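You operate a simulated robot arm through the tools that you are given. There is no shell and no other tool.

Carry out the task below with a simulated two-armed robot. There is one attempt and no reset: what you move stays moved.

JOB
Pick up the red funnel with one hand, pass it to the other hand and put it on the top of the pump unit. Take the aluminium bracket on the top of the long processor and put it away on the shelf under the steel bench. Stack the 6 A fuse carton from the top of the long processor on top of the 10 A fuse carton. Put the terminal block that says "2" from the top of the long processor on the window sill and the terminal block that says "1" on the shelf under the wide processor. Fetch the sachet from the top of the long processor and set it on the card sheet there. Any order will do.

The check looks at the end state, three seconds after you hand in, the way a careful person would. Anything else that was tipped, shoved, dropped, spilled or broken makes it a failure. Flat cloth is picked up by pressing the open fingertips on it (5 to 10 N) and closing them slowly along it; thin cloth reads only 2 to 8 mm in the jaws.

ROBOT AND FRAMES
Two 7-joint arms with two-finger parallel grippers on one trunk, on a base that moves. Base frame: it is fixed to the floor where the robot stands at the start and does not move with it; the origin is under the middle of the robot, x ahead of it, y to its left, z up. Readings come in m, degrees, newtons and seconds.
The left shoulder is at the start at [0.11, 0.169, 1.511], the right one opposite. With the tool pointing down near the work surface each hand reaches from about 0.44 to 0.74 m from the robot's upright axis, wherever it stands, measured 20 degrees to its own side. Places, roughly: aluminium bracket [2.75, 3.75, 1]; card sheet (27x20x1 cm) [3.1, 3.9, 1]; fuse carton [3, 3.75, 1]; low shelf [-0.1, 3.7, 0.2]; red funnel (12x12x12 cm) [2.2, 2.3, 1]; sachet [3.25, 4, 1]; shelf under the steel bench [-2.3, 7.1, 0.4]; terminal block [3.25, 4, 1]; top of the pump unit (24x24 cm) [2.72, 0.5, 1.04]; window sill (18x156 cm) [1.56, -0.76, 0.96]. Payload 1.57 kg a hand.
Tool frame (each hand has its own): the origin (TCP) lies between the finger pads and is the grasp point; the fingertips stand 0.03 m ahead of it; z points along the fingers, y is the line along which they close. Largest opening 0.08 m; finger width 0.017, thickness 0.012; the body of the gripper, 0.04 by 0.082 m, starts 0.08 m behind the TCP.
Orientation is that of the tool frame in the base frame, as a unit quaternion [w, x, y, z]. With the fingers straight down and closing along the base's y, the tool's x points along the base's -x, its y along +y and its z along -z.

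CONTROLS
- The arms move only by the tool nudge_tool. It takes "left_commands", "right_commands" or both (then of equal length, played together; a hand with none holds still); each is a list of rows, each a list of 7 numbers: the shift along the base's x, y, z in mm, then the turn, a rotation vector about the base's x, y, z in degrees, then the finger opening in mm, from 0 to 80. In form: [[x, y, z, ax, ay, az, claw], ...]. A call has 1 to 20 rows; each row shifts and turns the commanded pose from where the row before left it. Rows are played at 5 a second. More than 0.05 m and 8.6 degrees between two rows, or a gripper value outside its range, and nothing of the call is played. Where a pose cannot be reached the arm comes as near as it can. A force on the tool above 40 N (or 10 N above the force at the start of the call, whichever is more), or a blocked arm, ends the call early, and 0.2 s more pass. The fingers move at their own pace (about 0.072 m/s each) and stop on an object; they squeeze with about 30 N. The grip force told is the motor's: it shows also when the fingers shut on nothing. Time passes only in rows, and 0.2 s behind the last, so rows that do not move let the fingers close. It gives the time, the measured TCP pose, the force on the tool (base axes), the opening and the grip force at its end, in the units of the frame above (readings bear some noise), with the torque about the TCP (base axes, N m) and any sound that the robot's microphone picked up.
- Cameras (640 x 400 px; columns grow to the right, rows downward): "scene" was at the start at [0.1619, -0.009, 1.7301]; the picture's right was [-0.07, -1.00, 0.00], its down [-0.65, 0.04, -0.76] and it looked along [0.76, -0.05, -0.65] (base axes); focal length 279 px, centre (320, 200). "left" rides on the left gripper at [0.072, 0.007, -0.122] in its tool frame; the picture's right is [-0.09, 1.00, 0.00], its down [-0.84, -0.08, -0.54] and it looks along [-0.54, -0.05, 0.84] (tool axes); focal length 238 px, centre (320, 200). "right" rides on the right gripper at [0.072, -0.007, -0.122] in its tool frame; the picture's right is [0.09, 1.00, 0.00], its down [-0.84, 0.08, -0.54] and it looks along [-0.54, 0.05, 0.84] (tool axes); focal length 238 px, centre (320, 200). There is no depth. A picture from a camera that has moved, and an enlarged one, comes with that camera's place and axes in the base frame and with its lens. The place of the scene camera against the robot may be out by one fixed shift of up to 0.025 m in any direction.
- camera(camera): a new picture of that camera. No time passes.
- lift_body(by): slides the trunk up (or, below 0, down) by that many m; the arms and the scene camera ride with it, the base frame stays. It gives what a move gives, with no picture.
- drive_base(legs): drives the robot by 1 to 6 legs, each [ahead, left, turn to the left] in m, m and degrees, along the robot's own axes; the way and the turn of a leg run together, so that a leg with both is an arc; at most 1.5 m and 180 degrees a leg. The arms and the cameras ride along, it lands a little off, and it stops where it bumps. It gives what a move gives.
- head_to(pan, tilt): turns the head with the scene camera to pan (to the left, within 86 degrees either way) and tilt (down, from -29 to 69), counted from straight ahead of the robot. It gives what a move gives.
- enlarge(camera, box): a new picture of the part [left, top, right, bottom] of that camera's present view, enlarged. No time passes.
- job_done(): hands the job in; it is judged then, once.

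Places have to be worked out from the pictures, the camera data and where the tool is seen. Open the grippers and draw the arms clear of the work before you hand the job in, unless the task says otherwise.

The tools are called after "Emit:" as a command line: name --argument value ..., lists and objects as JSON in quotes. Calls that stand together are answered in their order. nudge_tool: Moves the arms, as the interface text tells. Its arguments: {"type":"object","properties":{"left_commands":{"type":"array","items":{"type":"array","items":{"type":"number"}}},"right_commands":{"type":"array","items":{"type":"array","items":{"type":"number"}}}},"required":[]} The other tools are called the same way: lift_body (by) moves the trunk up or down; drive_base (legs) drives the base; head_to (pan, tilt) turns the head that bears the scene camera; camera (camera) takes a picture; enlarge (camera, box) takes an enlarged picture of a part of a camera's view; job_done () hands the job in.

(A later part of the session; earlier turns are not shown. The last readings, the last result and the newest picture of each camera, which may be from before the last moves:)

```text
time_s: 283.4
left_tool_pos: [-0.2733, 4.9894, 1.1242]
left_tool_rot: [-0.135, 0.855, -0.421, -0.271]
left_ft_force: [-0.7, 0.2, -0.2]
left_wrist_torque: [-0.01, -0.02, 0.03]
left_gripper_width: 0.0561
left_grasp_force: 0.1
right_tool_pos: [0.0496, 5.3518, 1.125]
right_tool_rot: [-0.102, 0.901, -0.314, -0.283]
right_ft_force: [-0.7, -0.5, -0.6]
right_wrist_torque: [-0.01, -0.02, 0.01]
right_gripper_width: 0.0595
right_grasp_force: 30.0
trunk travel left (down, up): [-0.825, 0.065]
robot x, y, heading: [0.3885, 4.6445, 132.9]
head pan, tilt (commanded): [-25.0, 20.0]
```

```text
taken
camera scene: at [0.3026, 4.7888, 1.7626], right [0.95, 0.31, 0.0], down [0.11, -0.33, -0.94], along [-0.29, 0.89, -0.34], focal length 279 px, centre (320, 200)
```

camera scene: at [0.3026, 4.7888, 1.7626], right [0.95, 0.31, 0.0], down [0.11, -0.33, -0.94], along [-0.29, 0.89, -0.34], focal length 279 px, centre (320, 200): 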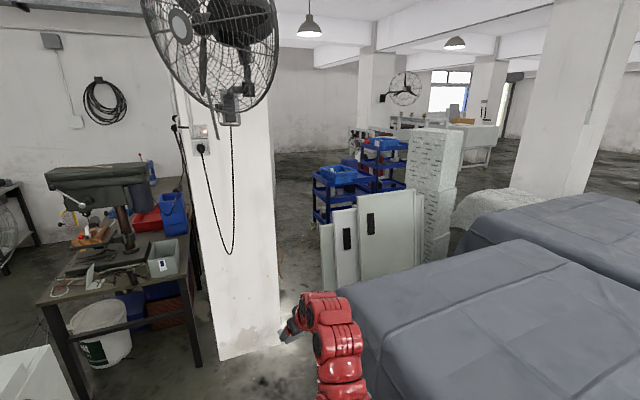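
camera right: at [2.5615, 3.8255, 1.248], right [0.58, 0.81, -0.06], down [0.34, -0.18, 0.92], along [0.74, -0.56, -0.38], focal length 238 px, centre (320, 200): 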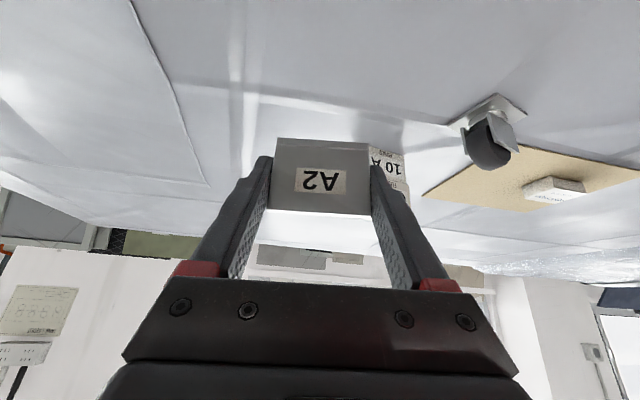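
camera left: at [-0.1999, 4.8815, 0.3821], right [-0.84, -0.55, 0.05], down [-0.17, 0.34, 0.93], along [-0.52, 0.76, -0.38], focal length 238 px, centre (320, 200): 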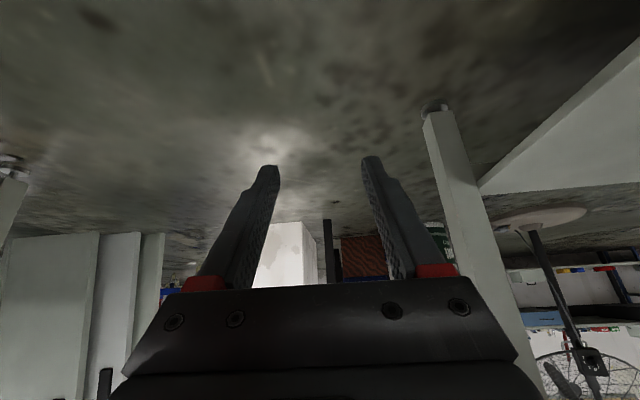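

I enlarge the view around the drill-press bench and what lies behind it.

Emit:
enlarge --camera "scene" --box '[0, 130, 230, 380]'

Emit:
head_to --pan 20 --tilt 15

Emit:
camera --camera "scene"

```text
1.60 times, centred on (115, 255) of scene
camera zoom: at [0.3026, 4.7888, 1.7626], right [0.95, 0.31, 0.0], down [0.11, -0.33, -0.94], along [-0.29, 0.89, -0.34], focal length 446 px, centre (648, 112)
```

zoom: 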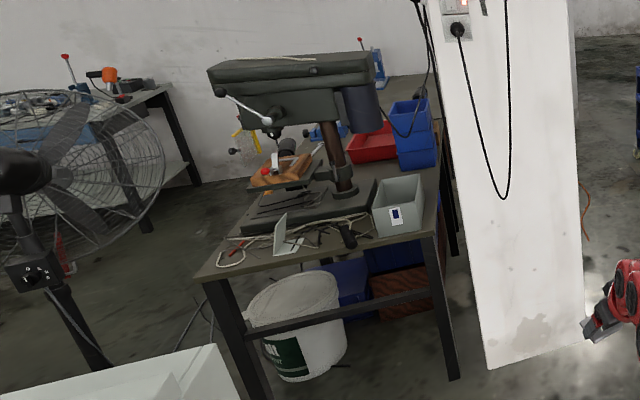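

```text
time_s: 284.6
left_tool_pos: [-0.2736, 4.9895, 1.1239]
left_tool_rot: [-0.135, 0.854, -0.422, -0.271]
left_ft_force: [0.4, 0.9, -0.4]
left_wrist_torque: [-0.01, -0.02, 0.02]
left_gripper_width: 0.0561
left_grasp_force: 0.0
right_tool_pos: [0.0498, 5.3514, 1.123]
right_tool_rot: [-0.102, 0.901, -0.314, -0.283]
right_ft_force: [-0.1, 0.0, -1.8]
right_wrist_torque: [-0.02, -0.03, -0.05]
right_gripper_width: 0.0593
right_grasp_force: 29.9
trunk travel left (down, up): [-0.825, 0.065]
robot x, y, heading: [0.3902, 4.644, 132.8]
head pan, tilt (commanded): [20.0, 15.0]
```

```text
taken
camera scene: at [0.2482, 4.7427, 1.7708], right [0.46, 0.89, 0.0], down [0.23, -0.12, -0.97], along [-0.86, 0.44, -0.26], focal length 279 px, centre (320, 200)
```

scene: 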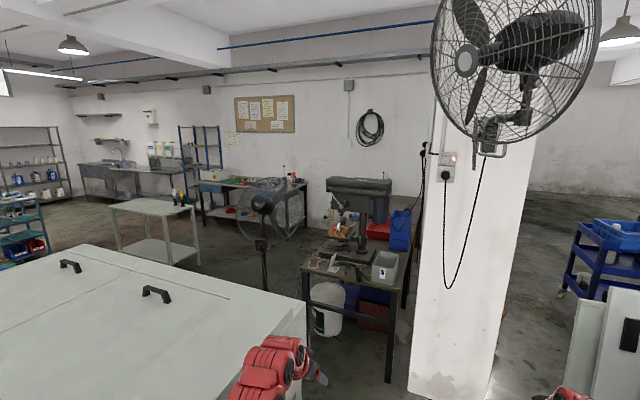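

A second bench (the steel bench, around (-2.3, 7.1)) stands behind the drill-press bench. I check the corridor between the wide processor's back and the drill bench.

Emit:
head_to --pan 30 --tilt 40

Emit:
camera --camera "scene"

Emit:
head_to --pan 0 --tilt 50

Emit:
camera --camera "scene"

```text
time_s: 285.5
left_tool_pos: [-0.2744, 4.988, 1.1237]
left_tool_rot: [-0.134, 0.855, -0.421, -0.271]
left_ft_force: [-0.3, -0.1, 0.3]
left_wrist_torque: [-0.01, 0.01, 0.0]
left_gripper_width: 0.0559
left_grasp_force: 0.0
right_tool_pos: [0.0522, 5.3515, 1.1242]
right_tool_rot: [-0.103, 0.901, -0.314, -0.283]
right_ft_force: [-0.5, 0.0, -1.3]
right_wrist_torque: [-0.03, 0.0, 0.01]
right_gripper_width: 0.0594
right_grasp_force: 30.5
trunk travel left (down, up): [-0.825, 0.065]
robot x, y, heading: [0.3898, 4.6453, 133.2]
head pan, tilt (commanded): [30.0, 40.0]
```

```text
taken
camera scene: at [0.2501, 4.7251, 1.7313], right [0.29, 0.96, 0.0], down [0.61, -0.19, -0.77], along [-0.73, 0.22, -0.64], focal length 279 px, centre (320, 200)
```

scene: 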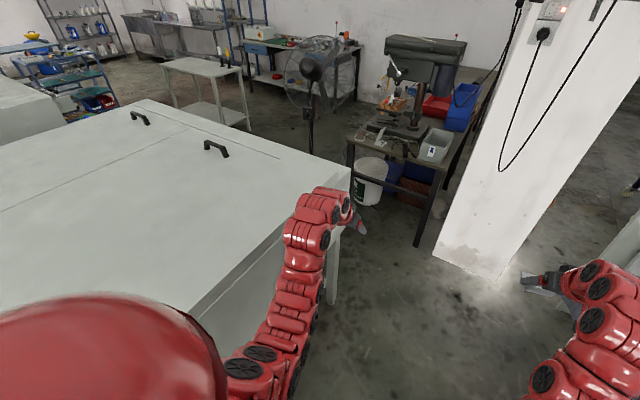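

```text
time_s: 286.4
left_tool_pos: [-0.2737, 4.9884, 1.1243]
left_tool_rot: [-0.134, 0.855, -0.422, -0.271]
left_ft_force: [-0.2, -0.7, 0.2]
left_wrist_torque: [-0.01, 0.02, 0.0]
left_gripper_width: 0.056
left_grasp_force: 0.1
right_tool_pos: [0.0492, 5.3521, 1.1244]
right_tool_rot: [-0.103, 0.9, -0.314, -0.283]
right_ft_force: [-0.8, -0.1, -1.7]
right_wrist_torque: [-0.01, -0.02, -0.04]
right_gripper_width: 0.0594
right_grasp_force: 29.8
trunk travel left (down, up): [-0.825, 0.065]
robot x, y, heading: [0.389, 4.6432, 133.0]
head pan, tilt (commanded): [0.0, 50.0]
```

```text
taken
camera scene: at [0.2788, 4.7564, 1.7171], right [0.73, 0.68, 0.0], down [0.52, -0.56, -0.64], along [-0.44, 0.47, -0.77], focal length 279 px, centre (320, 200)
```

scene: 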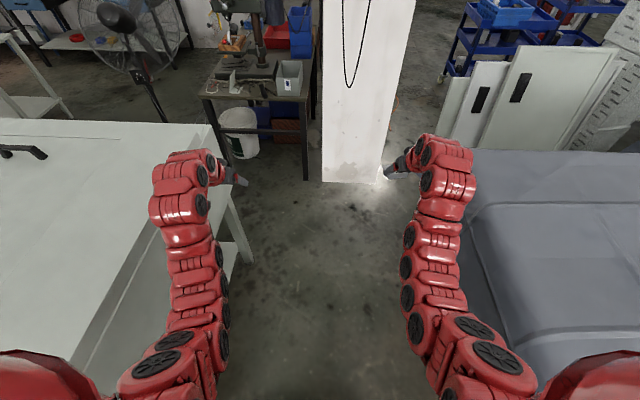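

Steel bench lies behind the drill bench; I'll go round by the corridor behind the wide processor (v≈4.62) and past the fan. First I raise both hands and the trunk a bit for clearance over the processor's top.

Emit:
nudge_tool --left_commands '[[0, 0, 22, 0, 0, 0, 40], [0, 0, 22, 0, 0, 0, 20], [0, 0, 22, 0, 0, 0, 10], [0, 0, 0, 0, 0, 0, 10]]' --right_commands '[[0, 0, 22, 0, 0, 0, 50], [0, 0, 22, 0, 0, 0, 50], [0, 0, 22, 0, 0, 0, 50], [0, 0, 0, 0, 0, 0, 50]]'

Emit:
lift_body --by 0.06

Emit:
drive_base --legs '[[0.55, 0, 0]]'

Emit:
camera --camera "scene"

```text
time_s: 287.4
left_tool_pos: [-0.2743, 4.9871, 1.1891]
left_tool_rot: [-0.135, 0.855, -0.421, -0.271]
left_ft_force: [0.0, 0.3, -0.3]
left_wrist_torque: [-0.01, 0.02, -0.02]
left_gripper_width: 0.0102
left_grasp_force: 0.0
right_tool_pos: [0.0497, 5.3513, 1.188]
right_tool_rot: [-0.102, 0.901, -0.314, -0.282]
right_ft_force: [0.4, 0.0, -0.5]
right_wrist_torque: [-0.02, 0.0, -0.02]
right_gripper_width: 0.0594
right_grasp_force: 29.4
trunk travel left (down, up): [-0.825, 0.065]
robot x, y, heading: [0.3887, 4.6501, 133.1]
head pan, tilt (commanded): [0.0, 50.0]
```

```text
time_s: 288.4
left_tool_pos: [-0.2747, 4.9862, 1.2503]
left_tool_rot: [-0.134, 0.855, -0.422, -0.27]
left_ft_force: [-0.4, -0.1, 0.1]
left_wrist_torque: [-0.04, 0.01, 0.01]
left_gripper_width: 0.0099
left_grasp_force: 0.0
right_tool_pos: [0.049, 5.3507, 1.2501]
right_tool_rot: [-0.103, 0.901, -0.314, -0.283]
right_ft_force: [-0.6, -0.5, -1.3]
right_wrist_torque: [0.01, -0.01, -0.03]
right_gripper_width: 0.0594
right_grasp_force: 30.2
trunk travel left (down, up): [-0.885, 0.005]
robot x, y, heading: [0.3898, 4.6459, 133.0]
head pan, tilt (commanded): [0.0, 50.0]
```

```text
time_s: 291.6
left_tool_pos: [-0.6438, 5.4151, 1.2497]
left_tool_rot: [-0.138, 0.85, -0.431, -0.269]
left_ft_force: [-0.6, 0.5, -0.3]
left_wrist_torque: [-0.02, 0.0, 0.04]
left_gripper_width: 0.0098
left_grasp_force: 0.0
right_tool_pos: [-0.3116, 5.7723, 1.2498]
right_tool_rot: [-0.105, 0.897, -0.324, -0.282]
right_ft_force: [-0.6, 0.4, -1.0]
right_wrist_torque: [0.01, -0.05, 0.02]
right_gripper_width: 0.0596
right_grasp_force: 29.9
trunk travel left (down, up): [-0.885, 0.005]
robot x, y, heading: [0.0108, 5.0561, 131.8]
head pan, tilt (commanded): [0.0, 50.0]
```

```text
taken
camera scene: at [-0.0947, 5.1719, 1.7772], right [0.75, 0.67, 0.0], down [0.51, -0.57, -0.64], along [-0.43, 0.48, -0.77], focal length 279 px, centre (320, 200)
```

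scene: 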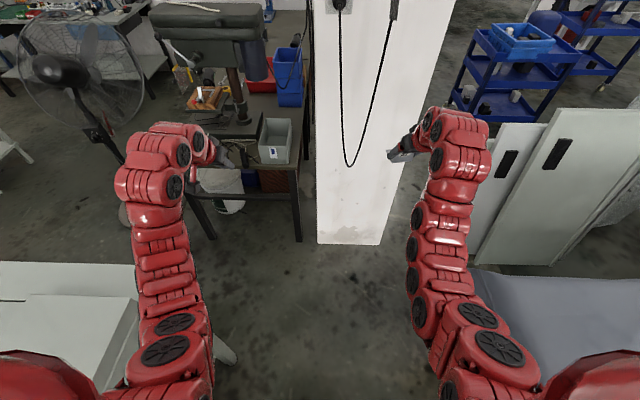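

Clear so far. I turn left 90° (hands pass above the processor's top at z≥1.2).

Emit:
drive_base --legs '[[0, 0, 90]]'

Emit:
head_to --pan -40 --tilt 45

Emit:
camera --camera "scene"

Emit:
head_to --pan 0 --tilt 35

Emit:
camera --camera "scene"

```text
time_s: 295.8
left_tool_pos: [-0.3636, 4.4121, 1.2489]
left_tool_rot: [0.088, 0.91, 0.283, -0.289]
left_ft_force: [-0.5, 0.2, 0.2]
left_wrist_torque: [0.03, 0.0, -0.02]
left_gripper_width: 0.0099
left_grasp_force: 0.0
right_tool_pos: [-0.7106, 4.755, 1.2493]
right_tool_rot: [0.12, 0.869, 0.392, -0.276]
right_ft_force: [0.2, 0.5, -1.7]
right_wrist_torque: [-0.01, -0.02, 0.05]
right_gripper_width: 0.0595
right_grasp_force: 29.7
trunk travel left (down, up): [-0.885, 0.005]
robot x, y, heading: [0.0094, 5.0579, -140.1]
head pan, tilt (commanded): [0.0, 50.0]
```

```text
time_s: 296.9
left_tool_pos: [-0.3633, 4.4127, 1.2492]
left_tool_rot: [0.09, 0.91, 0.285, -0.289]
left_ft_force: [-0.4, -0.7, -0.7]
left_wrist_torque: [0.0, -0.02, 0.01]
left_gripper_width: 0.0099
left_grasp_force: 0.1
right_tool_pos: [-0.7102, 4.7535, 1.2488]
right_tool_rot: [0.121, 0.869, 0.393, -0.275]
right_ft_force: [0.6, 0.0, -1.6]
right_wrist_torque: [0.04, 0.0, 0.03]
right_gripper_width: 0.0593
right_grasp_force: 29.9
trunk travel left (down, up): [-0.885, 0.005]
robot x, y, heading: [0.0112, 5.0594, -139.7]
head pan, tilt (commanded): [-40.0, 45.0]
```

```text
taken
camera scene: at [-0.1337, 5.0029, 1.7839], right [0.0, 1.0, 0.0], down [0.71, 0.0, -0.71], along [-0.71, 0.0, -0.71], focal length 279 px, centre (320, 200)
```

scene: 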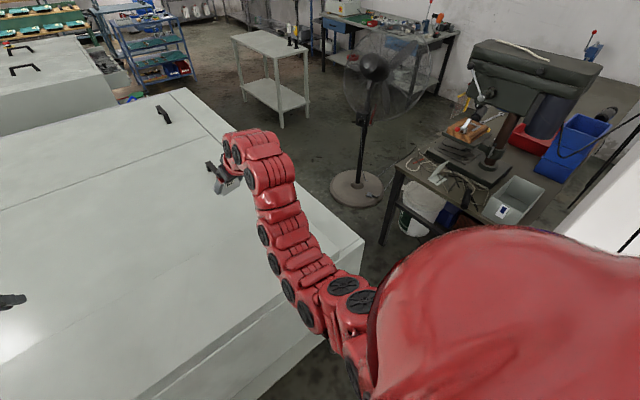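

```text
time_s: 297.9
left_tool_pos: [-0.3636, 4.4121, 1.2486]
left_tool_rot: [0.09, 0.91, 0.284, -0.289]
left_ft_force: [0.6, -0.6, 0.7]
left_wrist_torque: [0.0, -0.02, -0.01]
left_gripper_width: 0.01
left_grasp_force: 0.1
right_tool_pos: [-0.71, 4.754, 1.2502]
right_tool_rot: [0.12, 0.869, 0.392, -0.276]
right_ft_force: [0.4, -0.3, 0.1]
right_wrist_torque: [0.02, -0.05, 0.01]
right_gripper_width: 0.0594
right_grasp_force: 29.9
trunk travel left (down, up): [-0.885, 0.005]
robot x, y, heading: [0.0123, 5.06, -140.1]
head pan, tilt (commanded): [0.0, 35.0]
```

```text
taken
camera scene: at [-0.1197, 4.9465, 1.7988], right [-0.64, 0.76, 0.0], down [0.44, 0.37, -0.82], along [-0.63, -0.53, -0.57], focal length 279 px, centre (320, 200)
```

scene: 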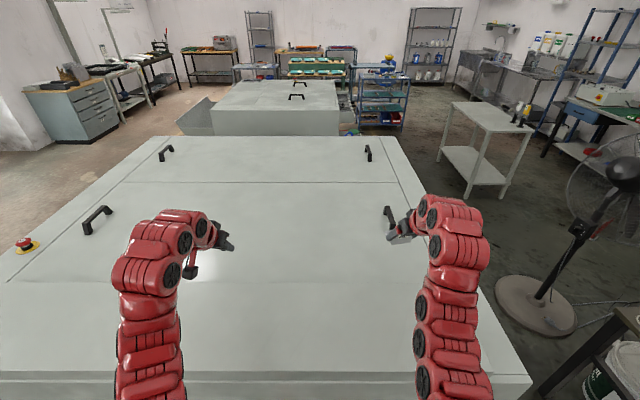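

The fan's base is at about (-2.07, 5.35). I slide right into the corridor (v≈4.6) and check clearances.

Emit:
drive_base --legs '[[0.05, -0.84, 2]]'

Emit:
head_to --pan -45 --tilt 50

Emit:
camera --camera "scene"

Emit:
head_to --pan 0 --tilt 45

Emit:
camera --camera "scene"

```text
time_s: 302.3
left_tool_pos: [-0.9139, 4.9821, 1.2492]
left_tool_rot: [0.096, 0.903, 0.305, -0.287]
left_ft_force: [0.0, 0.1, -0.5]
left_wrist_torque: [0.05, -0.02, -0.04]
left_gripper_width: 0.0099
left_grasp_force: 0.0
right_tool_pos: [-1.2768, 5.307, 1.2499]
right_tool_rot: [0.127, 0.86, 0.412, -0.274]
right_ft_force: [-0.6, 0.1, -1.4]
right_wrist_torque: [-0.01, 0.0, -0.01]
right_gripper_width: 0.0593
right_grasp_force: 29.9
trunk travel left (down, up): [-0.885, 0.005]
robot x, y, heading: [-0.5636, 5.6448, -137.4]
head pan, tilt (commanded): [0.0, 35.0]
```

```text
time_s: 303.4
left_tool_pos: [-0.9154, 4.9818, 1.2485]
left_tool_rot: [0.096, 0.903, 0.304, -0.287]
left_ft_force: [-0.3, 0.3, 0.4]
left_wrist_torque: [-0.02, -0.01, -0.01]
left_gripper_width: 0.01
left_grasp_force: 0.0
right_tool_pos: [-1.2787, 5.3073, 1.2507]
right_tool_rot: [0.127, 0.86, 0.413, -0.271]
right_ft_force: [0.4, -0.9, -0.6]
right_wrist_torque: [0.03, -0.02, 0.02]
right_gripper_width: 0.0594
right_grasp_force: 29.5
trunk travel left (down, up): [-0.885, 0.005]
robot x, y, heading: [-0.5698, 5.6462, -137.5]
head pan, tilt (commanded): [-45.0, 50.0]
```

```text
taken
camera scene: at [-0.7088, 5.589, 1.7771], right [0.04, 1.0, 0.0], down [0.77, -0.03, -0.64], along [-0.64, 0.03, -0.77], focal length 279 px, centre (320, 200)
```

scene: 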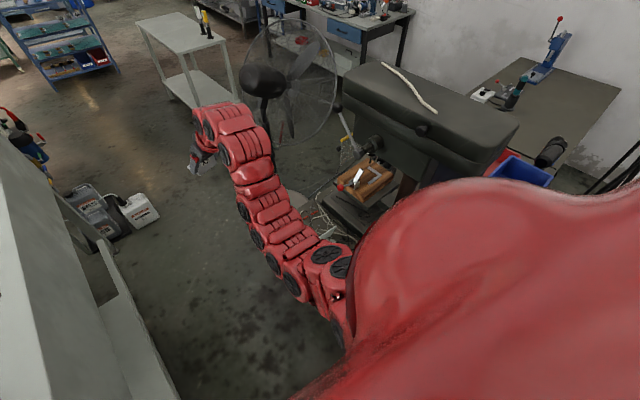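

```text
time_s: 304.6
left_tool_pos: [-0.9152, 4.9827, 1.25]
left_tool_rot: [0.096, 0.903, 0.305, -0.287]
left_ft_force: [-1.3, -0.6, -0.5]
left_wrist_torque: [-0.02, 0.0, 0.01]
left_gripper_width: 0.0099
left_grasp_force: 0.0
right_tool_pos: [-1.278, 5.3076, 1.248]
right_tool_rot: [0.126, 0.861, 0.412, -0.272]
right_ft_force: [0.2, 0.6, -1.2]
right_wrist_torque: [0.03, -0.02, 0.0]
right_gripper_width: 0.0593
right_grasp_force: 30.2
trunk travel left (down, up): [-0.885, 0.005]
robot x, y, heading: [-0.5692, 5.6435, -137.4]
head pan, tilt (commanded): [0.0, 45.0]
```

```text
taken
camera scene: at [-0.6917, 5.531, 1.7839], right [-0.68, 0.74, 0.0], down [0.52, 0.48, -0.71], along [-0.52, -0.48, -0.71], focal length 279 px, centre (320, 200)
```

scene: 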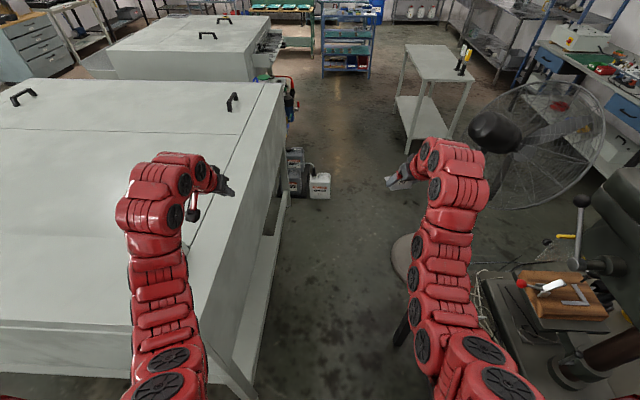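

I see the steel bench's top behind the drill press, but jerrycans stand at the corridor's far end opposite the fan. I zoom to measure that passage precisely.

Emit:
enlarge --camera "scene" --box '[260, 130, 440, 270]'

Emit:
head_to --pan -25 --tilt 45

Emit:
camera --camera "scene"

```text
2.86 times, centred on (350, 200) of scene
camera zoom: at [-0.6917, 5.531, 1.7839], right [-0.68, 0.74, 0.0], down [0.52, 0.48, -0.71], along [-0.52, -0.48, -0.71], focal length 796 px, centre (234, 200)
```

zoom: 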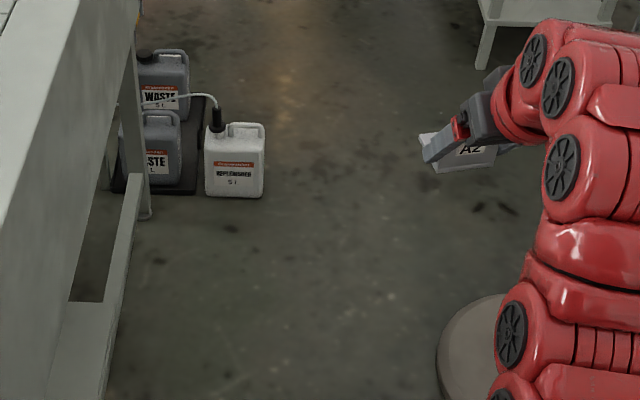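

```text
time_s: 305.4
left_tool_pos: [-0.9156, 4.9826, 1.2498]
left_tool_rot: [0.096, 0.903, 0.304, -0.287]
left_ft_force: [-0.4, -0.7, -0.1]
left_wrist_torque: [0.04, 0.01, 0.01]
left_gripper_width: 0.0101
left_grasp_force: 0.0
right_tool_pos: [-1.2779, 5.3078, 1.2486]
right_tool_rot: [0.126, 0.86, 0.412, -0.272]
right_ft_force: [-0.2, 1.1, -1.5]
right_wrist_torque: [0.0, 0.03, -0.01]
right_gripper_width: 0.0593
right_grasp_force: 30.0
trunk travel left (down, up): [-0.885, 0.005]
robot x, y, heading: [-0.5712, 5.6438, -137.5]
head pan, tilt (commanded): [-25.0, 45.0]
```

```text
taken
camera scene: at [-0.7093, 5.5613, 1.784], right [-0.3, 0.95, 0.0], down [0.67, 0.22, -0.71], along [-0.67, -0.22, -0.71], focal length 279 px, centre (320, 200)
```

scene: 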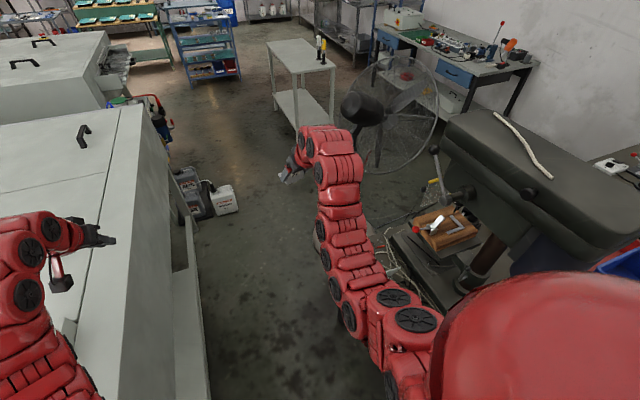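

The free gap between jerrycan and fan base is ~0.68 m on a diagonal; at heading ~181° my 0.48 m base fits with ~0.09 m each side. I tuck the right hand inward first, then drive up to the turning point.

Emit:
nudge_tool --right_commands '[[20.3, -22.1, 0, 0, 0, 0, 50], [20.3, -22.1, 0, 0, 0, 0, 50], [20.3, -22.1, 0, 0, 0, 0, 50], [20.3, -22.1, 0, 0, 0, 0, 50], [0, 0, 0, 0, 0, 0, 50]]'

Emit:
drive_base --legs '[[1.1, -0.045, 0]]'

Emit:
head_to --pan -20 --tilt 55

Emit:
camera --camera "scene"

```text
time_s: 306.6
left_tool_pos: [-0.916, 4.9833, 1.2504]
left_tool_rot: [0.097, 0.904, 0.304, -0.286]
left_ft_force: [0.1, -0.5, -0.1]
left_wrist_torque: [0.01, 0.01, 0.0]
left_gripper_width: 0.0098
left_grasp_force: 0.1
right_tool_pos: [-1.1973, 5.218, 1.2512]
right_tool_rot: [0.127, 0.86, 0.413, -0.272]
right_ft_force: [-0.4, 0.2, -1.4]
right_wrist_torque: [-0.02, -0.02, 0.01]
right_gripper_width: 0.0597
right_grasp_force: 29.7
trunk travel left (down, up): [-0.885, 0.005]
robot x, y, heading: [-0.5719, 5.6442, -137.4]
head pan, tilt (commanded): [-25.0, 45.0]
```

```text
time_s: 312.2
left_tool_pos: [-1.7363, 4.2704, 1.2502]
left_tool_rot: [0.097, 0.902, 0.308, -0.287]
left_ft_force: [-0.6, 0.3, 0.7]
left_wrist_torque: [-0.02, -0.01, 0.02]
left_gripper_width: 0.0101
left_grasp_force: 0.2
right_tool_pos: [-2.0201, 4.5038, 1.2529]
right_tool_rot: [0.128, 0.858, 0.416, -0.272]
right_ft_force: [-1.3, 0.5, -0.9]
right_wrist_torque: [-0.01, -0.04, -0.02]
right_gripper_width: 0.0595
right_grasp_force: 30.2
trunk travel left (down, up): [-0.885, 0.005]
robot x, y, heading: [-1.3956, 4.9348, -136.8]
head pan, tilt (commanded): [-25.0, 45.0]
```

```text
time_s: 313.0
left_tool_pos: [-1.7374, 4.269, 1.2496]
left_tool_rot: [0.097, 0.902, 0.308, -0.286]
left_ft_force: [0.0, 1.3, 0.1]
left_wrist_torque: [0.0, -0.03, 0.0]
left_gripper_width: 0.0102
left_grasp_force: 0.0
right_tool_pos: [-2.0205, 4.5041, 1.2503]
right_tool_rot: [0.128, 0.858, 0.417, -0.272]
right_ft_force: [0.0, 0.0, -1.5]
right_wrist_torque: [0.02, -0.01, 0.0]
right_gripper_width: 0.0596
right_grasp_force: 30.1
trunk travel left (down, up): [-0.885, 0.005]
robot x, y, heading: [-1.3976, 4.9328, -136.8]
head pan, tilt (commanded): [-20.0, 55.0]
```

```text
taken
camera scene: at [-1.5253, 4.8478, 1.7705], right [-0.39, 0.92, 0.0], down [0.75, 0.32, -0.57], along [-0.53, -0.23, -0.82], focal length 279 px, centre (320, 200)
```

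scene: 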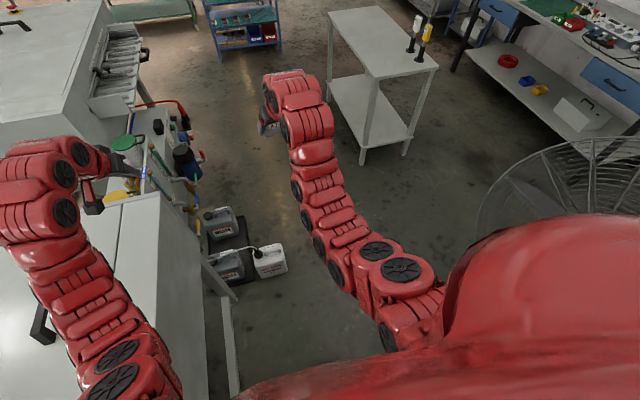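

Consistent: jerrycan corner at u≈1.41, v≈4.64. I advance to the turning point and turn right to heading ≈181°.

Emit:
drive_base --legs '[[0.335, -0.02, 0], [0, 0, -42]]'

Emit:
head_to --pan 0 --tilt 60

Emit:
camera --camera "scene"

Emit:
head_to --pan -50 --tilt 45

Emit:
camera --camera "scene"

```text
time_s: 317.3
left_tool_pos: [-2.3529, 4.4562, 1.2498]
left_tool_rot: [-0.011, 0.952, -0.033, -0.303]
left_ft_force: [-1.3, 0.2, -0.4]
left_wrist_torque: [0.0, -0.01, 0.03]
left_gripper_width: 0.0103
left_grasp_force: 0.0
right_tool_pos: [-2.4079, 4.8192, 1.2503]
right_tool_rot: [0.023, 0.951, 0.084, -0.298]
right_ft_force: [0.5, -0.4, -1.4]
right_wrist_torque: [-0.05, -0.01, 0.02]
right_gripper_width: 0.0596
right_grasp_force: 30.2
trunk travel left (down, up): [-0.885, 0.005]
robot x, y, heading: [-1.6597, 4.724, -178.7]
head pan, tilt (commanded): [-20.0, 55.0]
stopped in leg 2: the robot was blocked; the commanded pose is now the measured one
```

```text
time_s: 318.1
left_tool_pos: [-2.3523, 4.4538, 1.25]
left_tool_rot: [-0.01, 0.952, -0.033, -0.303]
left_ft_force: [0.1, -0.2, -0.1]
left_wrist_torque: [0.0, -0.04, 0.04]
left_gripper_width: 0.0099
left_grasp_force: 0.1
right_tool_pos: [-2.4096, 4.816, 1.2519]
right_tool_rot: [0.022, 0.95, 0.084, -0.3]
right_ft_force: [0.5, -0.4, -0.2]
right_wrist_torque: [0.02, -0.01, -0.01]
right_gripper_width: 0.0597
right_grasp_force: 30.1
trunk travel left (down, up): [-0.885, 0.005]
robot x, y, heading: [-1.6569, 4.7245, -178.4]
head pan, tilt (commanded): [0.0, 60.0]
```

```text
taken
camera scene: at [-1.807, 4.7177, 1.7645], right [-0.03, 1.0, 0.0], down [0.87, 0.02, -0.5], along [-0.5, -0.01, -0.87], focal length 279 px, centre (320, 200)
```

scene: 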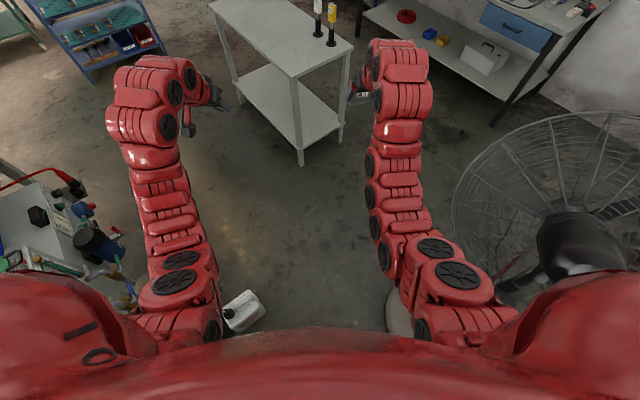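

```text
time_s: 319.3
left_tool_pos: [-2.3523, 4.4536, 1.2492]
left_tool_rot: [-0.011, 0.952, -0.033, -0.303]
left_ft_force: [0.0, 1.3, 1.0]
left_wrist_torque: [-0.02, 0.0, 0.01]
left_gripper_width: 0.01
left_grasp_force: 0.1
right_tool_pos: [-2.4095, 4.8172, 1.2508]
right_tool_rot: [0.022, 0.95, 0.084, -0.299]
right_ft_force: [-0.8, 0.0, -0.6]
right_wrist_torque: [-0.01, -0.02, 0.03]
right_gripper_width: 0.0594
right_grasp_force: 30.3
trunk travel left (down, up): [-0.885, 0.005]
robot x, y, heading: [-1.6536, 4.7289, -178.6]
head pan, tilt (commanded): [-50.0, 45.0]
```

```text
taken
camera scene: at [-1.7945, 4.7806, 1.7839], right [0.75, 0.66, 0.0], down [0.47, -0.53, -0.71], along [-0.47, 0.53, -0.71], focal length 279 px, centre (320, 200)
```

scene: 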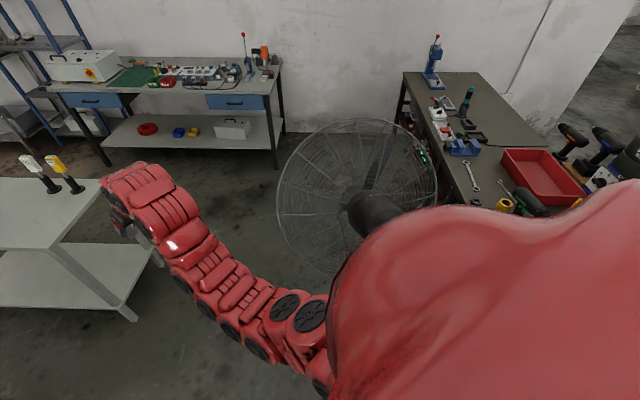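

The turn ended with a slight block right at its end (rear corner near the wide processor's frame, I think); the fan has not moved. I move ahead, away from it, through the gap in a short step.

Emit:
drive_base --legs '[[0.25, 0, 0]]'

Emit:
head_to --pan 0 --tilt 65

Emit:
camera --camera "scene"

Emit:
head_to --pan -70 --tilt 50

Emit:
camera --camera "scene"

```text
time_s: 321.1
left_tool_pos: [-2.5997, 4.4485, 1.2509]
left_tool_rot: [-0.011, 0.952, -0.033, -0.303]
left_ft_force: [0.0, 0.3, -0.4]
left_wrist_torque: [0.0, 0.0, -0.03]
left_gripper_width: 0.0102
left_grasp_force: 0.1
right_tool_pos: [-2.6545, 4.8134, 1.2518]
right_tool_rot: [0.024, 0.95, 0.084, -0.299]
right_ft_force: [0.6, -0.3, -0.6]
right_wrist_torque: [0.01, 0.0, 0.0]
right_gripper_width: 0.0594
right_grasp_force: 30.5
trunk travel left (down, up): [-0.885, 0.005]
robot x, y, heading: [-1.9064, 4.7156, -178.5]
head pan, tilt (commanded): [-50.0, 45.0]
```

```text
time_s: 322.3
left_tool_pos: [-2.5996, 4.4489, 1.2508]
left_tool_rot: [-0.011, 0.952, -0.034, -0.303]
left_ft_force: [0.2, 0.2, -0.1]
left_wrist_torque: [0.0, -0.02, -0.04]
left_gripper_width: 0.01
left_grasp_force: 0.1
right_tool_pos: [-2.6562, 4.8131, 1.2509]
right_tool_rot: [0.023, 0.95, 0.084, -0.3]
right_ft_force: [0.5, 0.0, -0.7]
right_wrist_torque: [0.02, -0.03, 0.01]
right_gripper_width: 0.0593
right_grasp_force: 29.6
trunk travel left (down, up): [-0.885, 0.005]
robot x, y, heading: [-1.9021, 4.7166, -178.6]
head pan, tilt (commanded): [0.0, 65.0]
```

```text
taken
camera scene: at [-2.0479, 4.712, 1.7589], right [-0.03, 1.0, 0.0], down [0.91, 0.02, -0.42], along [-0.42, -0.01, -0.91], focal length 279 px, centre (320, 200)
```

scene: 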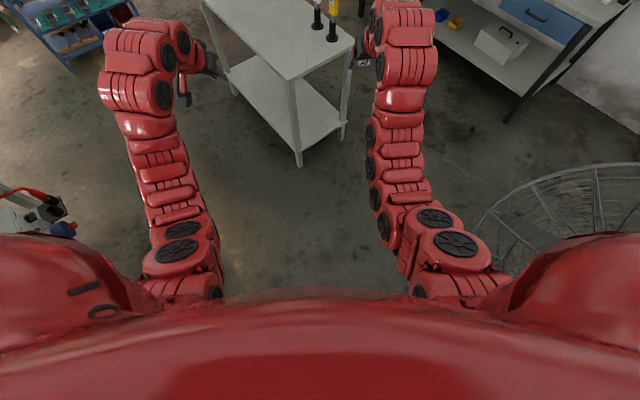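

```text
time_s: 323.7
left_tool_pos: [-2.6003, 4.4492, 1.2493]
left_tool_rot: [-0.012, 0.952, -0.033, -0.303]
left_ft_force: [-0.1, 0.6, 0.0]
left_wrist_torque: [0.02, 0.01, 0.03]
left_gripper_width: 0.0099
left_grasp_force: 0.1
right_tool_pos: [-2.654, 4.8111, 1.2508]
right_tool_rot: [0.023, 0.95, 0.084, -0.299]
right_ft_force: [0.7, 0.4, -0.6]
right_wrist_torque: [0.01, 0.0, -0.04]
right_gripper_width: 0.0595
right_grasp_force: 29.6
trunk travel left (down, up): [-0.885, 0.005]
robot x, y, heading: [-1.9042, 4.7195, -178.4]
head pan, tilt (commanded): [-70.0, 50.0]
```

```text
taken
camera scene: at [-2.0155, 4.785, 1.777], right [0.93, 0.37, 0.0], down [0.28, -0.71, -0.64], along [-0.24, 0.6, -0.77], focal length 279 px, centre (320, 200)
```

scene: 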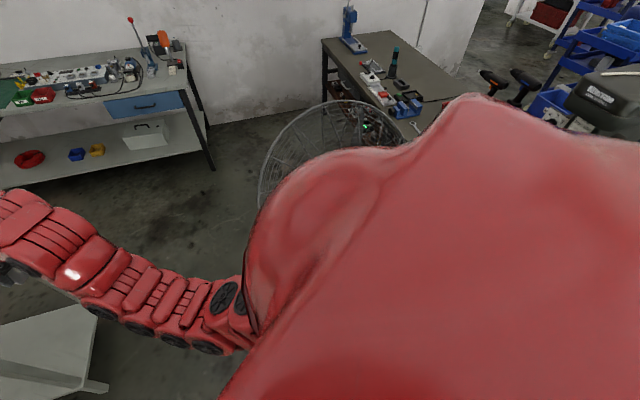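

Through the gap so far. I continue ahead 0.5 m, then strafe past the fan toward open floor.

Emit:
drive_base --legs '[[0.5, 0, 0]]'

Emit:
camera --camera "scene"

Emit:
head_to --pan -40 --tilt 40

Emit:
camera --camera "scene"

```text
time_s: 326.6
left_tool_pos: [-3.0995, 4.4407, 1.2494]
left_tool_rot: [-0.012, 0.952, -0.035, -0.302]
left_ft_force: [0.6, 0.6, 0.3]
left_wrist_torque: [0.03, 0.0, 0.05]
left_gripper_width: 0.0103
left_grasp_force: 0.2
right_tool_pos: [-3.1527, 4.8045, 1.2515]
right_tool_rot: [0.022, 0.951, 0.081, -0.299]
right_ft_force: [-0.3, 0.4, -0.4]
right_wrist_torque: [0.0, -0.01, -0.04]
right_gripper_width: 0.0595
right_grasp_force: 29.6
trunk travel left (down, up): [-0.885, 0.005]
robot x, y, heading: [-2.4041, 4.709, -178.8]
head pan, tilt (commanded): [-70.0, 50.0]
```

```text
taken
camera scene: at [-2.5129, 4.7744, 1.7772], right [0.93, 0.36, 0.0], down [0.28, -0.71, -0.64], along [-0.23, 0.6, -0.77], focal length 279 px, centre (320, 200)
```

scene: 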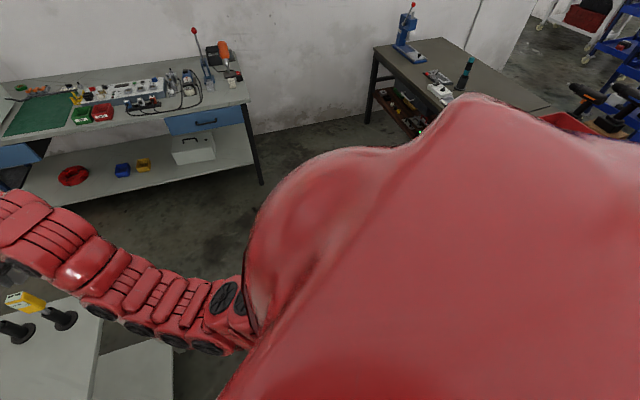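

```text
time_s: 327.6
left_tool_pos: [-3.0998, 4.4404, 1.2514]
left_tool_rot: [-0.011, 0.952, -0.036, -0.302]
left_ft_force: [0.0, -0.4, -0.3]
left_wrist_torque: [0.01, 0.01, -0.04]
left_gripper_width: 0.0099
left_grasp_force: 0.1
right_tool_pos: [-3.1526, 4.8044, 1.2507]
right_tool_rot: [0.022, 0.951, 0.081, -0.299]
right_ft_force: [-0.5, -0.5, -1.5]
right_wrist_torque: [0.01, -0.05, -0.04]
right_gripper_width: 0.0593
right_grasp_force: 30.4
trunk travel left (down, up): [-0.885, 0.005]
robot x, y, heading: [-2.4047, 4.7121, -179.0]
head pan, tilt (commanded): [-40.0, 40.0]
```

```text
taken
camera scene: at [-2.5521, 4.7559, 1.7912], right [0.63, 0.78, 0.0], down [0.5, -0.4, -0.77], along [-0.6, 0.48, -0.64], focal length 279 px, centre (320, 200)
```

scene: 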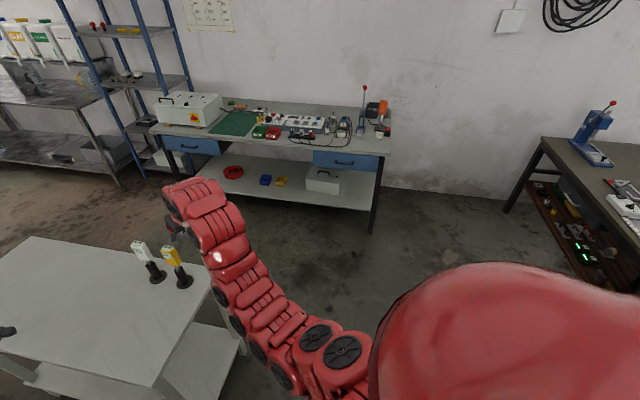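

The bench at the right is the steel bench (left legs at u≈2.73); its lower shelf already holds tools. I zoom in on that shelf.

Emit:
enlarge --camera "scene" --box '[490, 90, 640, 300]'

Emit:
drive_base --legs '[[0.4, -0.36, 0]]'

Emit:
head_to --pan -80 --tilt 35

Emit:
camera --camera "scene"

```text
1.90 times, centred on (565, 195) of scene
camera zoom: at [-2.5521, 4.7559, 1.7912], right [0.63, 0.78, 0.0], down [0.5, -0.4, -0.77], along [-0.6, 0.48, -0.64], focal length 531 px, centre (-147, 210)
```

zoom: 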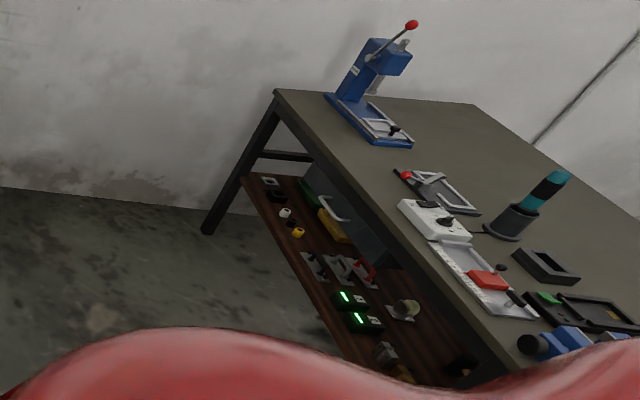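

```text
time_s: 330.8
left_tool_pos: [-3.5239, 4.7815, 1.2497]
left_tool_rot: [-0.01, 0.952, -0.031, -0.303]
left_ft_force: [0.1, 0.3, -1.0]
left_wrist_torque: [0.0, 0.0, 0.03]
left_gripper_width: 0.0099
left_grasp_force: 0.1
right_tool_pos: [-3.5805, 5.1437, 1.2519]
right_tool_rot: [0.024, 0.95, 0.086, -0.299]
right_ft_force: [-0.3, 0.1, -0.6]
right_wrist_torque: [0.01, -0.04, -0.02]
right_gripper_width: 0.0593
right_grasp_force: 30.1
trunk travel left (down, up): [-0.885, 0.005]
robot x, y, heading: [-2.8287, 5.052, -178.4]
head pan, tilt (commanded): [-40.0, 40.0]
```

```text
time_s: 331.8
left_tool_pos: [-3.5254, 4.7812, 1.2514]
left_tool_rot: [-0.011, 0.952, -0.031, -0.303]
left_ft_force: [0.0, 0.3, -0.5]
left_wrist_torque: [-0.01, 0.02, 0.01]
left_gripper_width: 0.0102
left_grasp_force: 0.1
right_tool_pos: [-3.5827, 5.1441, 1.2518]
right_tool_rot: [0.023, 0.95, 0.085, -0.299]
right_ft_force: [0.3, -0.2, -1.6]
right_wrist_torque: [0.0, -0.04, -0.02]
right_gripper_width: 0.0594
right_grasp_force: 29.9
trunk travel left (down, up): [-0.885, 0.005]
robot x, y, heading: [-2.8324, 5.0566, -178.3]
head pan, tilt (commanded): [-80.0, 35.0]
```

```text
taken
camera scene: at [-2.9308, 5.1355, 1.7988], right [0.98, 0.2, 0.0], down [0.12, -0.56, -0.82], along [-0.17, 0.8, -0.57], focal length 279 px, centre (320, 200)
```

scene: 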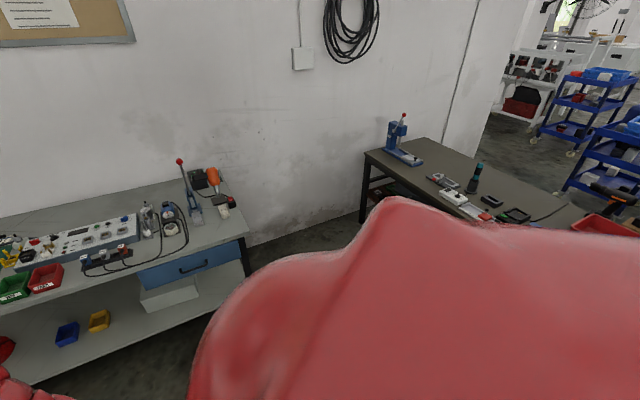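

I move a little further, then turn right to face the steel bench.

Emit:
drive_base --legs '[[0.22, -0.28, 0], [0, 0, -140]]'

Emit:
head_to --pan 0 --tilt 35

Emit:
camera --camera "scene"

```text
time_s: 339.9
left_tool_pos: [-2.7086, 5.9956, 1.2496]
left_tool_rot: [0.288, -0.299, 0.905, 0.094]
left_ft_force: [0.0, -0.9, -0.3]
left_wrist_torque: [0.03, 0.01, -0.01]
left_gripper_width: 0.01
left_grasp_force: 0.0
right_tool_pos: [-2.4301, 5.755, 1.2499]
right_tool_rot: [0.272, -0.408, 0.862, 0.125]
right_ft_force: [0.4, -0.5, -1.7]
right_wrist_torque: [-0.02, 0.05, 0.0]
right_gripper_width: 0.0594
right_grasp_force: 30.1
trunk travel left (down, up): [-0.885, 0.005]
robot x, y, heading: [-3.0602, 5.3331, 42.3]
head pan, tilt (commanded): [-80.0, 35.0]
```

```text
time_s: 341.4
left_tool_pos: [-2.7092, 5.9955, 1.2498]
left_tool_rot: [0.288, -0.3, 0.904, 0.095]
left_ft_force: [0.3, -0.3, 0.1]
left_wrist_torque: [0.0, 0.0, 0.01]
left_gripper_width: 0.0098
left_grasp_force: 0.0
right_tool_pos: [-2.4304, 5.756, 1.2506]
right_tool_rot: [0.272, -0.409, 0.862, 0.124]
right_ft_force: [0.8, 1.4, -1.2]
right_wrist_torque: [-0.02, 0.01, -0.01]
right_gripper_width: 0.0595
right_grasp_force: 30.1
trunk travel left (down, up): [-0.885, 0.005]
robot x, y, heading: [-3.0628, 5.3373, 41.9]
head pan, tilt (commanded): [0.0, 35.0]
```

```text
taken
camera scene: at [-2.9384, 5.4461, 1.7988], right [0.67, -0.74, 0.0], down [-0.43, -0.38, -0.82], along [0.61, 0.55, -0.57], focal length 279 px, centre (320, 200)
```

scene: 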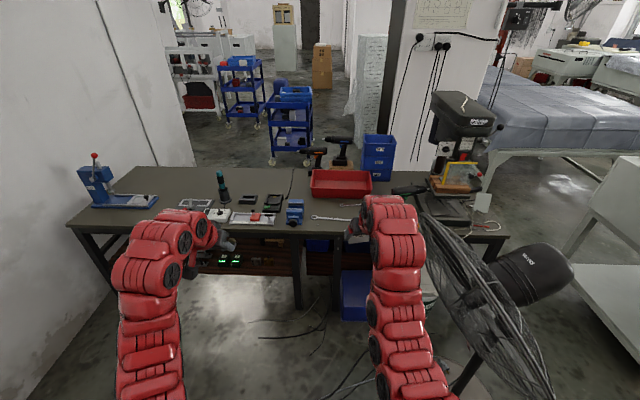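

Now facing the steel bench; the fan is close on my right, so I'll keep left. I zoom on the bench's shelf.

Emit:
enlarge --camera "scene" --box '[60, 190, 360, 330]'

Emit:
drive_base --legs '[[0, 0.45, 0]]'

Emit:
camera --camera "scene"

```text
2.13 times, centred on (210, 260) of scene
camera zoom: at [-2.9384, 5.4461, 1.7988], right [0.67, -0.74, 0.0], down [-0.43, -0.38, -0.82], along [0.61, 0.55, -0.57], focal length 595 px, centre (555, 72)
```

zoom: 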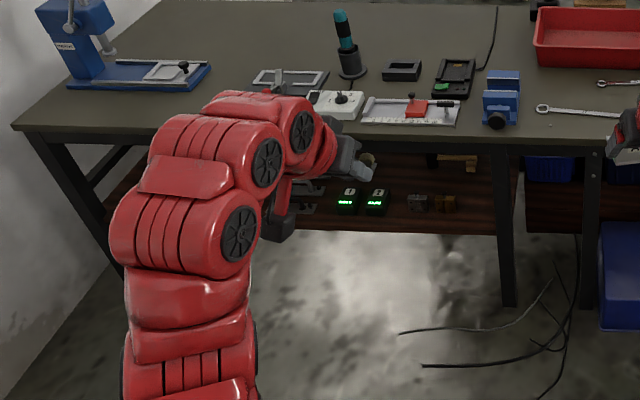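

```text
time_s: 344.1
left_tool_pos: [-3.0006, 6.3219, 1.2503]
left_tool_rot: [0.288, -0.297, 0.906, 0.095]
left_ft_force: [-0.2, 0.0, 0.5]
left_wrist_torque: [-0.05, 0.03, -0.02]
left_gripper_width: 0.0098
left_grasp_force: 0.0
right_tool_pos: [-2.7241, 6.0815, 1.2508]
right_tool_rot: [0.273, -0.405, 0.864, 0.124]
right_ft_force: [-0.3, 0.5, -1.5]
right_wrist_torque: [-0.01, 0.02, 0.02]
right_gripper_width: 0.0591
right_grasp_force: 30.3
trunk travel left (down, up): [-0.885, 0.005]
robot x, y, heading: [-3.3596, 5.6674, 41.7]
head pan, tilt (commanded): [0.0, 35.0]
```

```text
taken
camera scene: at [-3.2345, 5.7758, 1.7988], right [0.66, -0.75, 0.0], down [-0.43, -0.38, -0.82], along [0.61, 0.54, -0.57], focal length 279 px, centre (320, 200)
```

scene: 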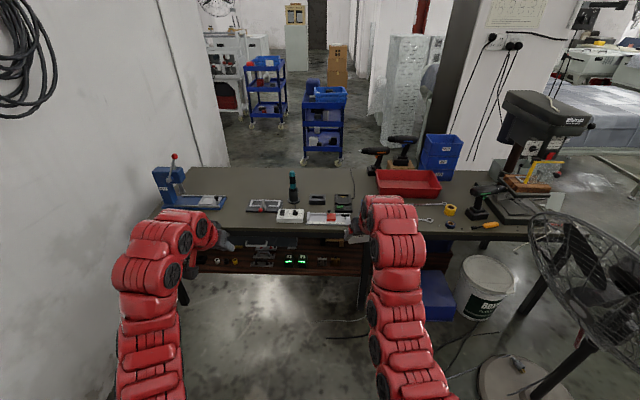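

Better view. I zoom in on the shelf again.

Emit:
enlarge --camera "scene" --box '[170, 210, 390, 320]'

Emit:
camera --camera "right"

```text
2.91 times, centred on (280, 265) of scene
camera zoom: at [-3.2345, 5.7758, 1.7988], right [0.66, -0.75, 0.0], down [-0.43, -0.38, -0.82], along [0.61, 0.54, -0.57], focal length 811 px, centre (436, 11)
```

zoom: 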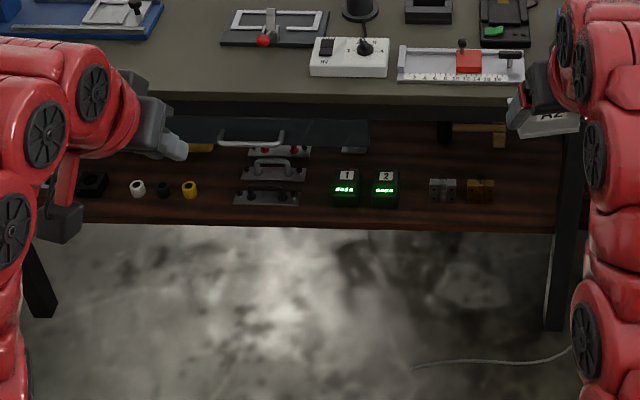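

```text
taken
camera right: at [-2.8007, 5.9782, 1.3095], right [-0.81, 0.58, -0.06], down [0.18, 0.34, 0.92], along [0.56, 0.74, -0.38], focal length 238 px, centre (320, 200)
```

right: 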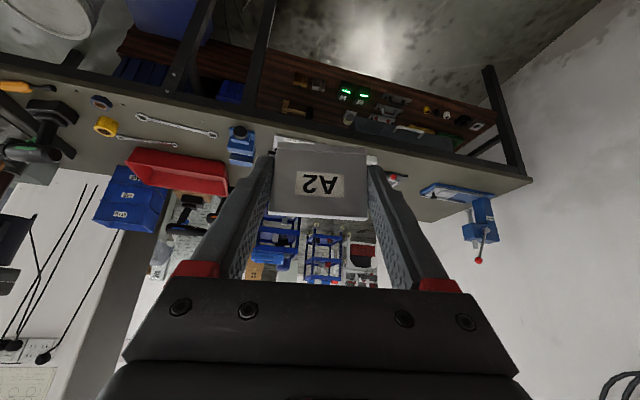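

The shelf (z≈0.4) has a free spot at its right end, between the last small blocks and the bench leg (v≈6.18–6.31). I swing the free left hand out to the left so it will stay in front of the bench, and align the right hand's yaw with the bench.

Emit:
nudge_tool --left_commands '[[-43.6, 11.4, 0, 0, 0, 4, 10], [-43.6, 11.4, 0, 0, 0, 4, 10], [-43.6, 11.4, 0, 0, 0, 4, 10], [-43.6, 11.4, 0, 0, 0, 4, 10], [-43.6, 11.4, 0, 0, 0, 4, 10], [-43.6, 11.4, 0, 0, 0, 4, 10], [-43.6, 11.4, 0, 0, 0, 4, 10], [-43.6, 11.4, 0, 0, 0, 4, 10]]' --right_commands '[[0, 0, 0, 0, 0, -4, 50], [0, 0, 0, 0, 0, -4, 50], [0, 0, 0, 0, 0, 0, 50], [0, 0, 0, 0, 0, 0, 50], [0, 0, 0, 0, 0, 0, 50], [0, 0, 0, 0, 0, 0, 50], [0, 0, 0, 0, 0, 0, 50], [0, 0, 0, 0, 0, 0, 50]]'

Emit:
camera --camera "scene"

```text
time_s: 345.9
left_tool_pos: [-3.3493, 6.4177, 1.2521]
left_tool_rot: [0.251, -0.535, 0.789, 0.168]
left_ft_force: [-0.7, -0.5, -0.3]
left_wrist_torque: [-0.02, 0.0, -0.03]
left_gripper_width: 0.01
left_grasp_force: 0.1
right_tool_pos: [-2.7246, 6.0816, 1.2519]
right_tool_rot: [0.281, -0.344, 0.89, 0.104]
right_ft_force: [-0.6, -0.3, -1.1]
right_wrist_torque: [0.03, 0.02, 0.01]
right_gripper_width: 0.0594
right_grasp_force: 30.2
trunk travel left (down, up): [-0.885, 0.005]
robot x, y, heading: [-3.3594, 5.6684, 41.8]
head pan, tilt (commanded): [0.0, 35.0]
```

```text
taken
camera scene: at [-3.2367, 5.777, 1.7989], right [0.66, -0.75, 0.0], down [-0.43, -0.38, -0.82], along [0.61, 0.54, -0.57], focal length 279 px, centre (320, 200)
```

scene: 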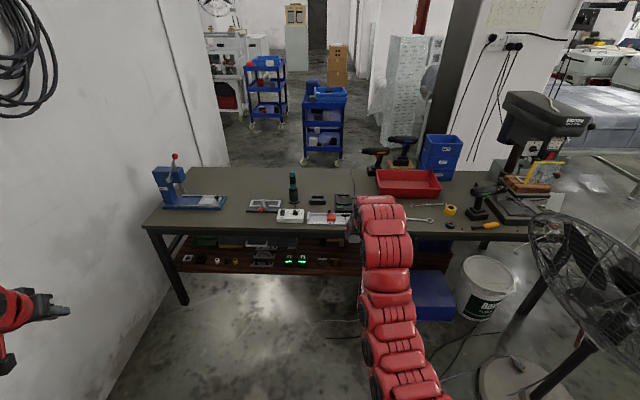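

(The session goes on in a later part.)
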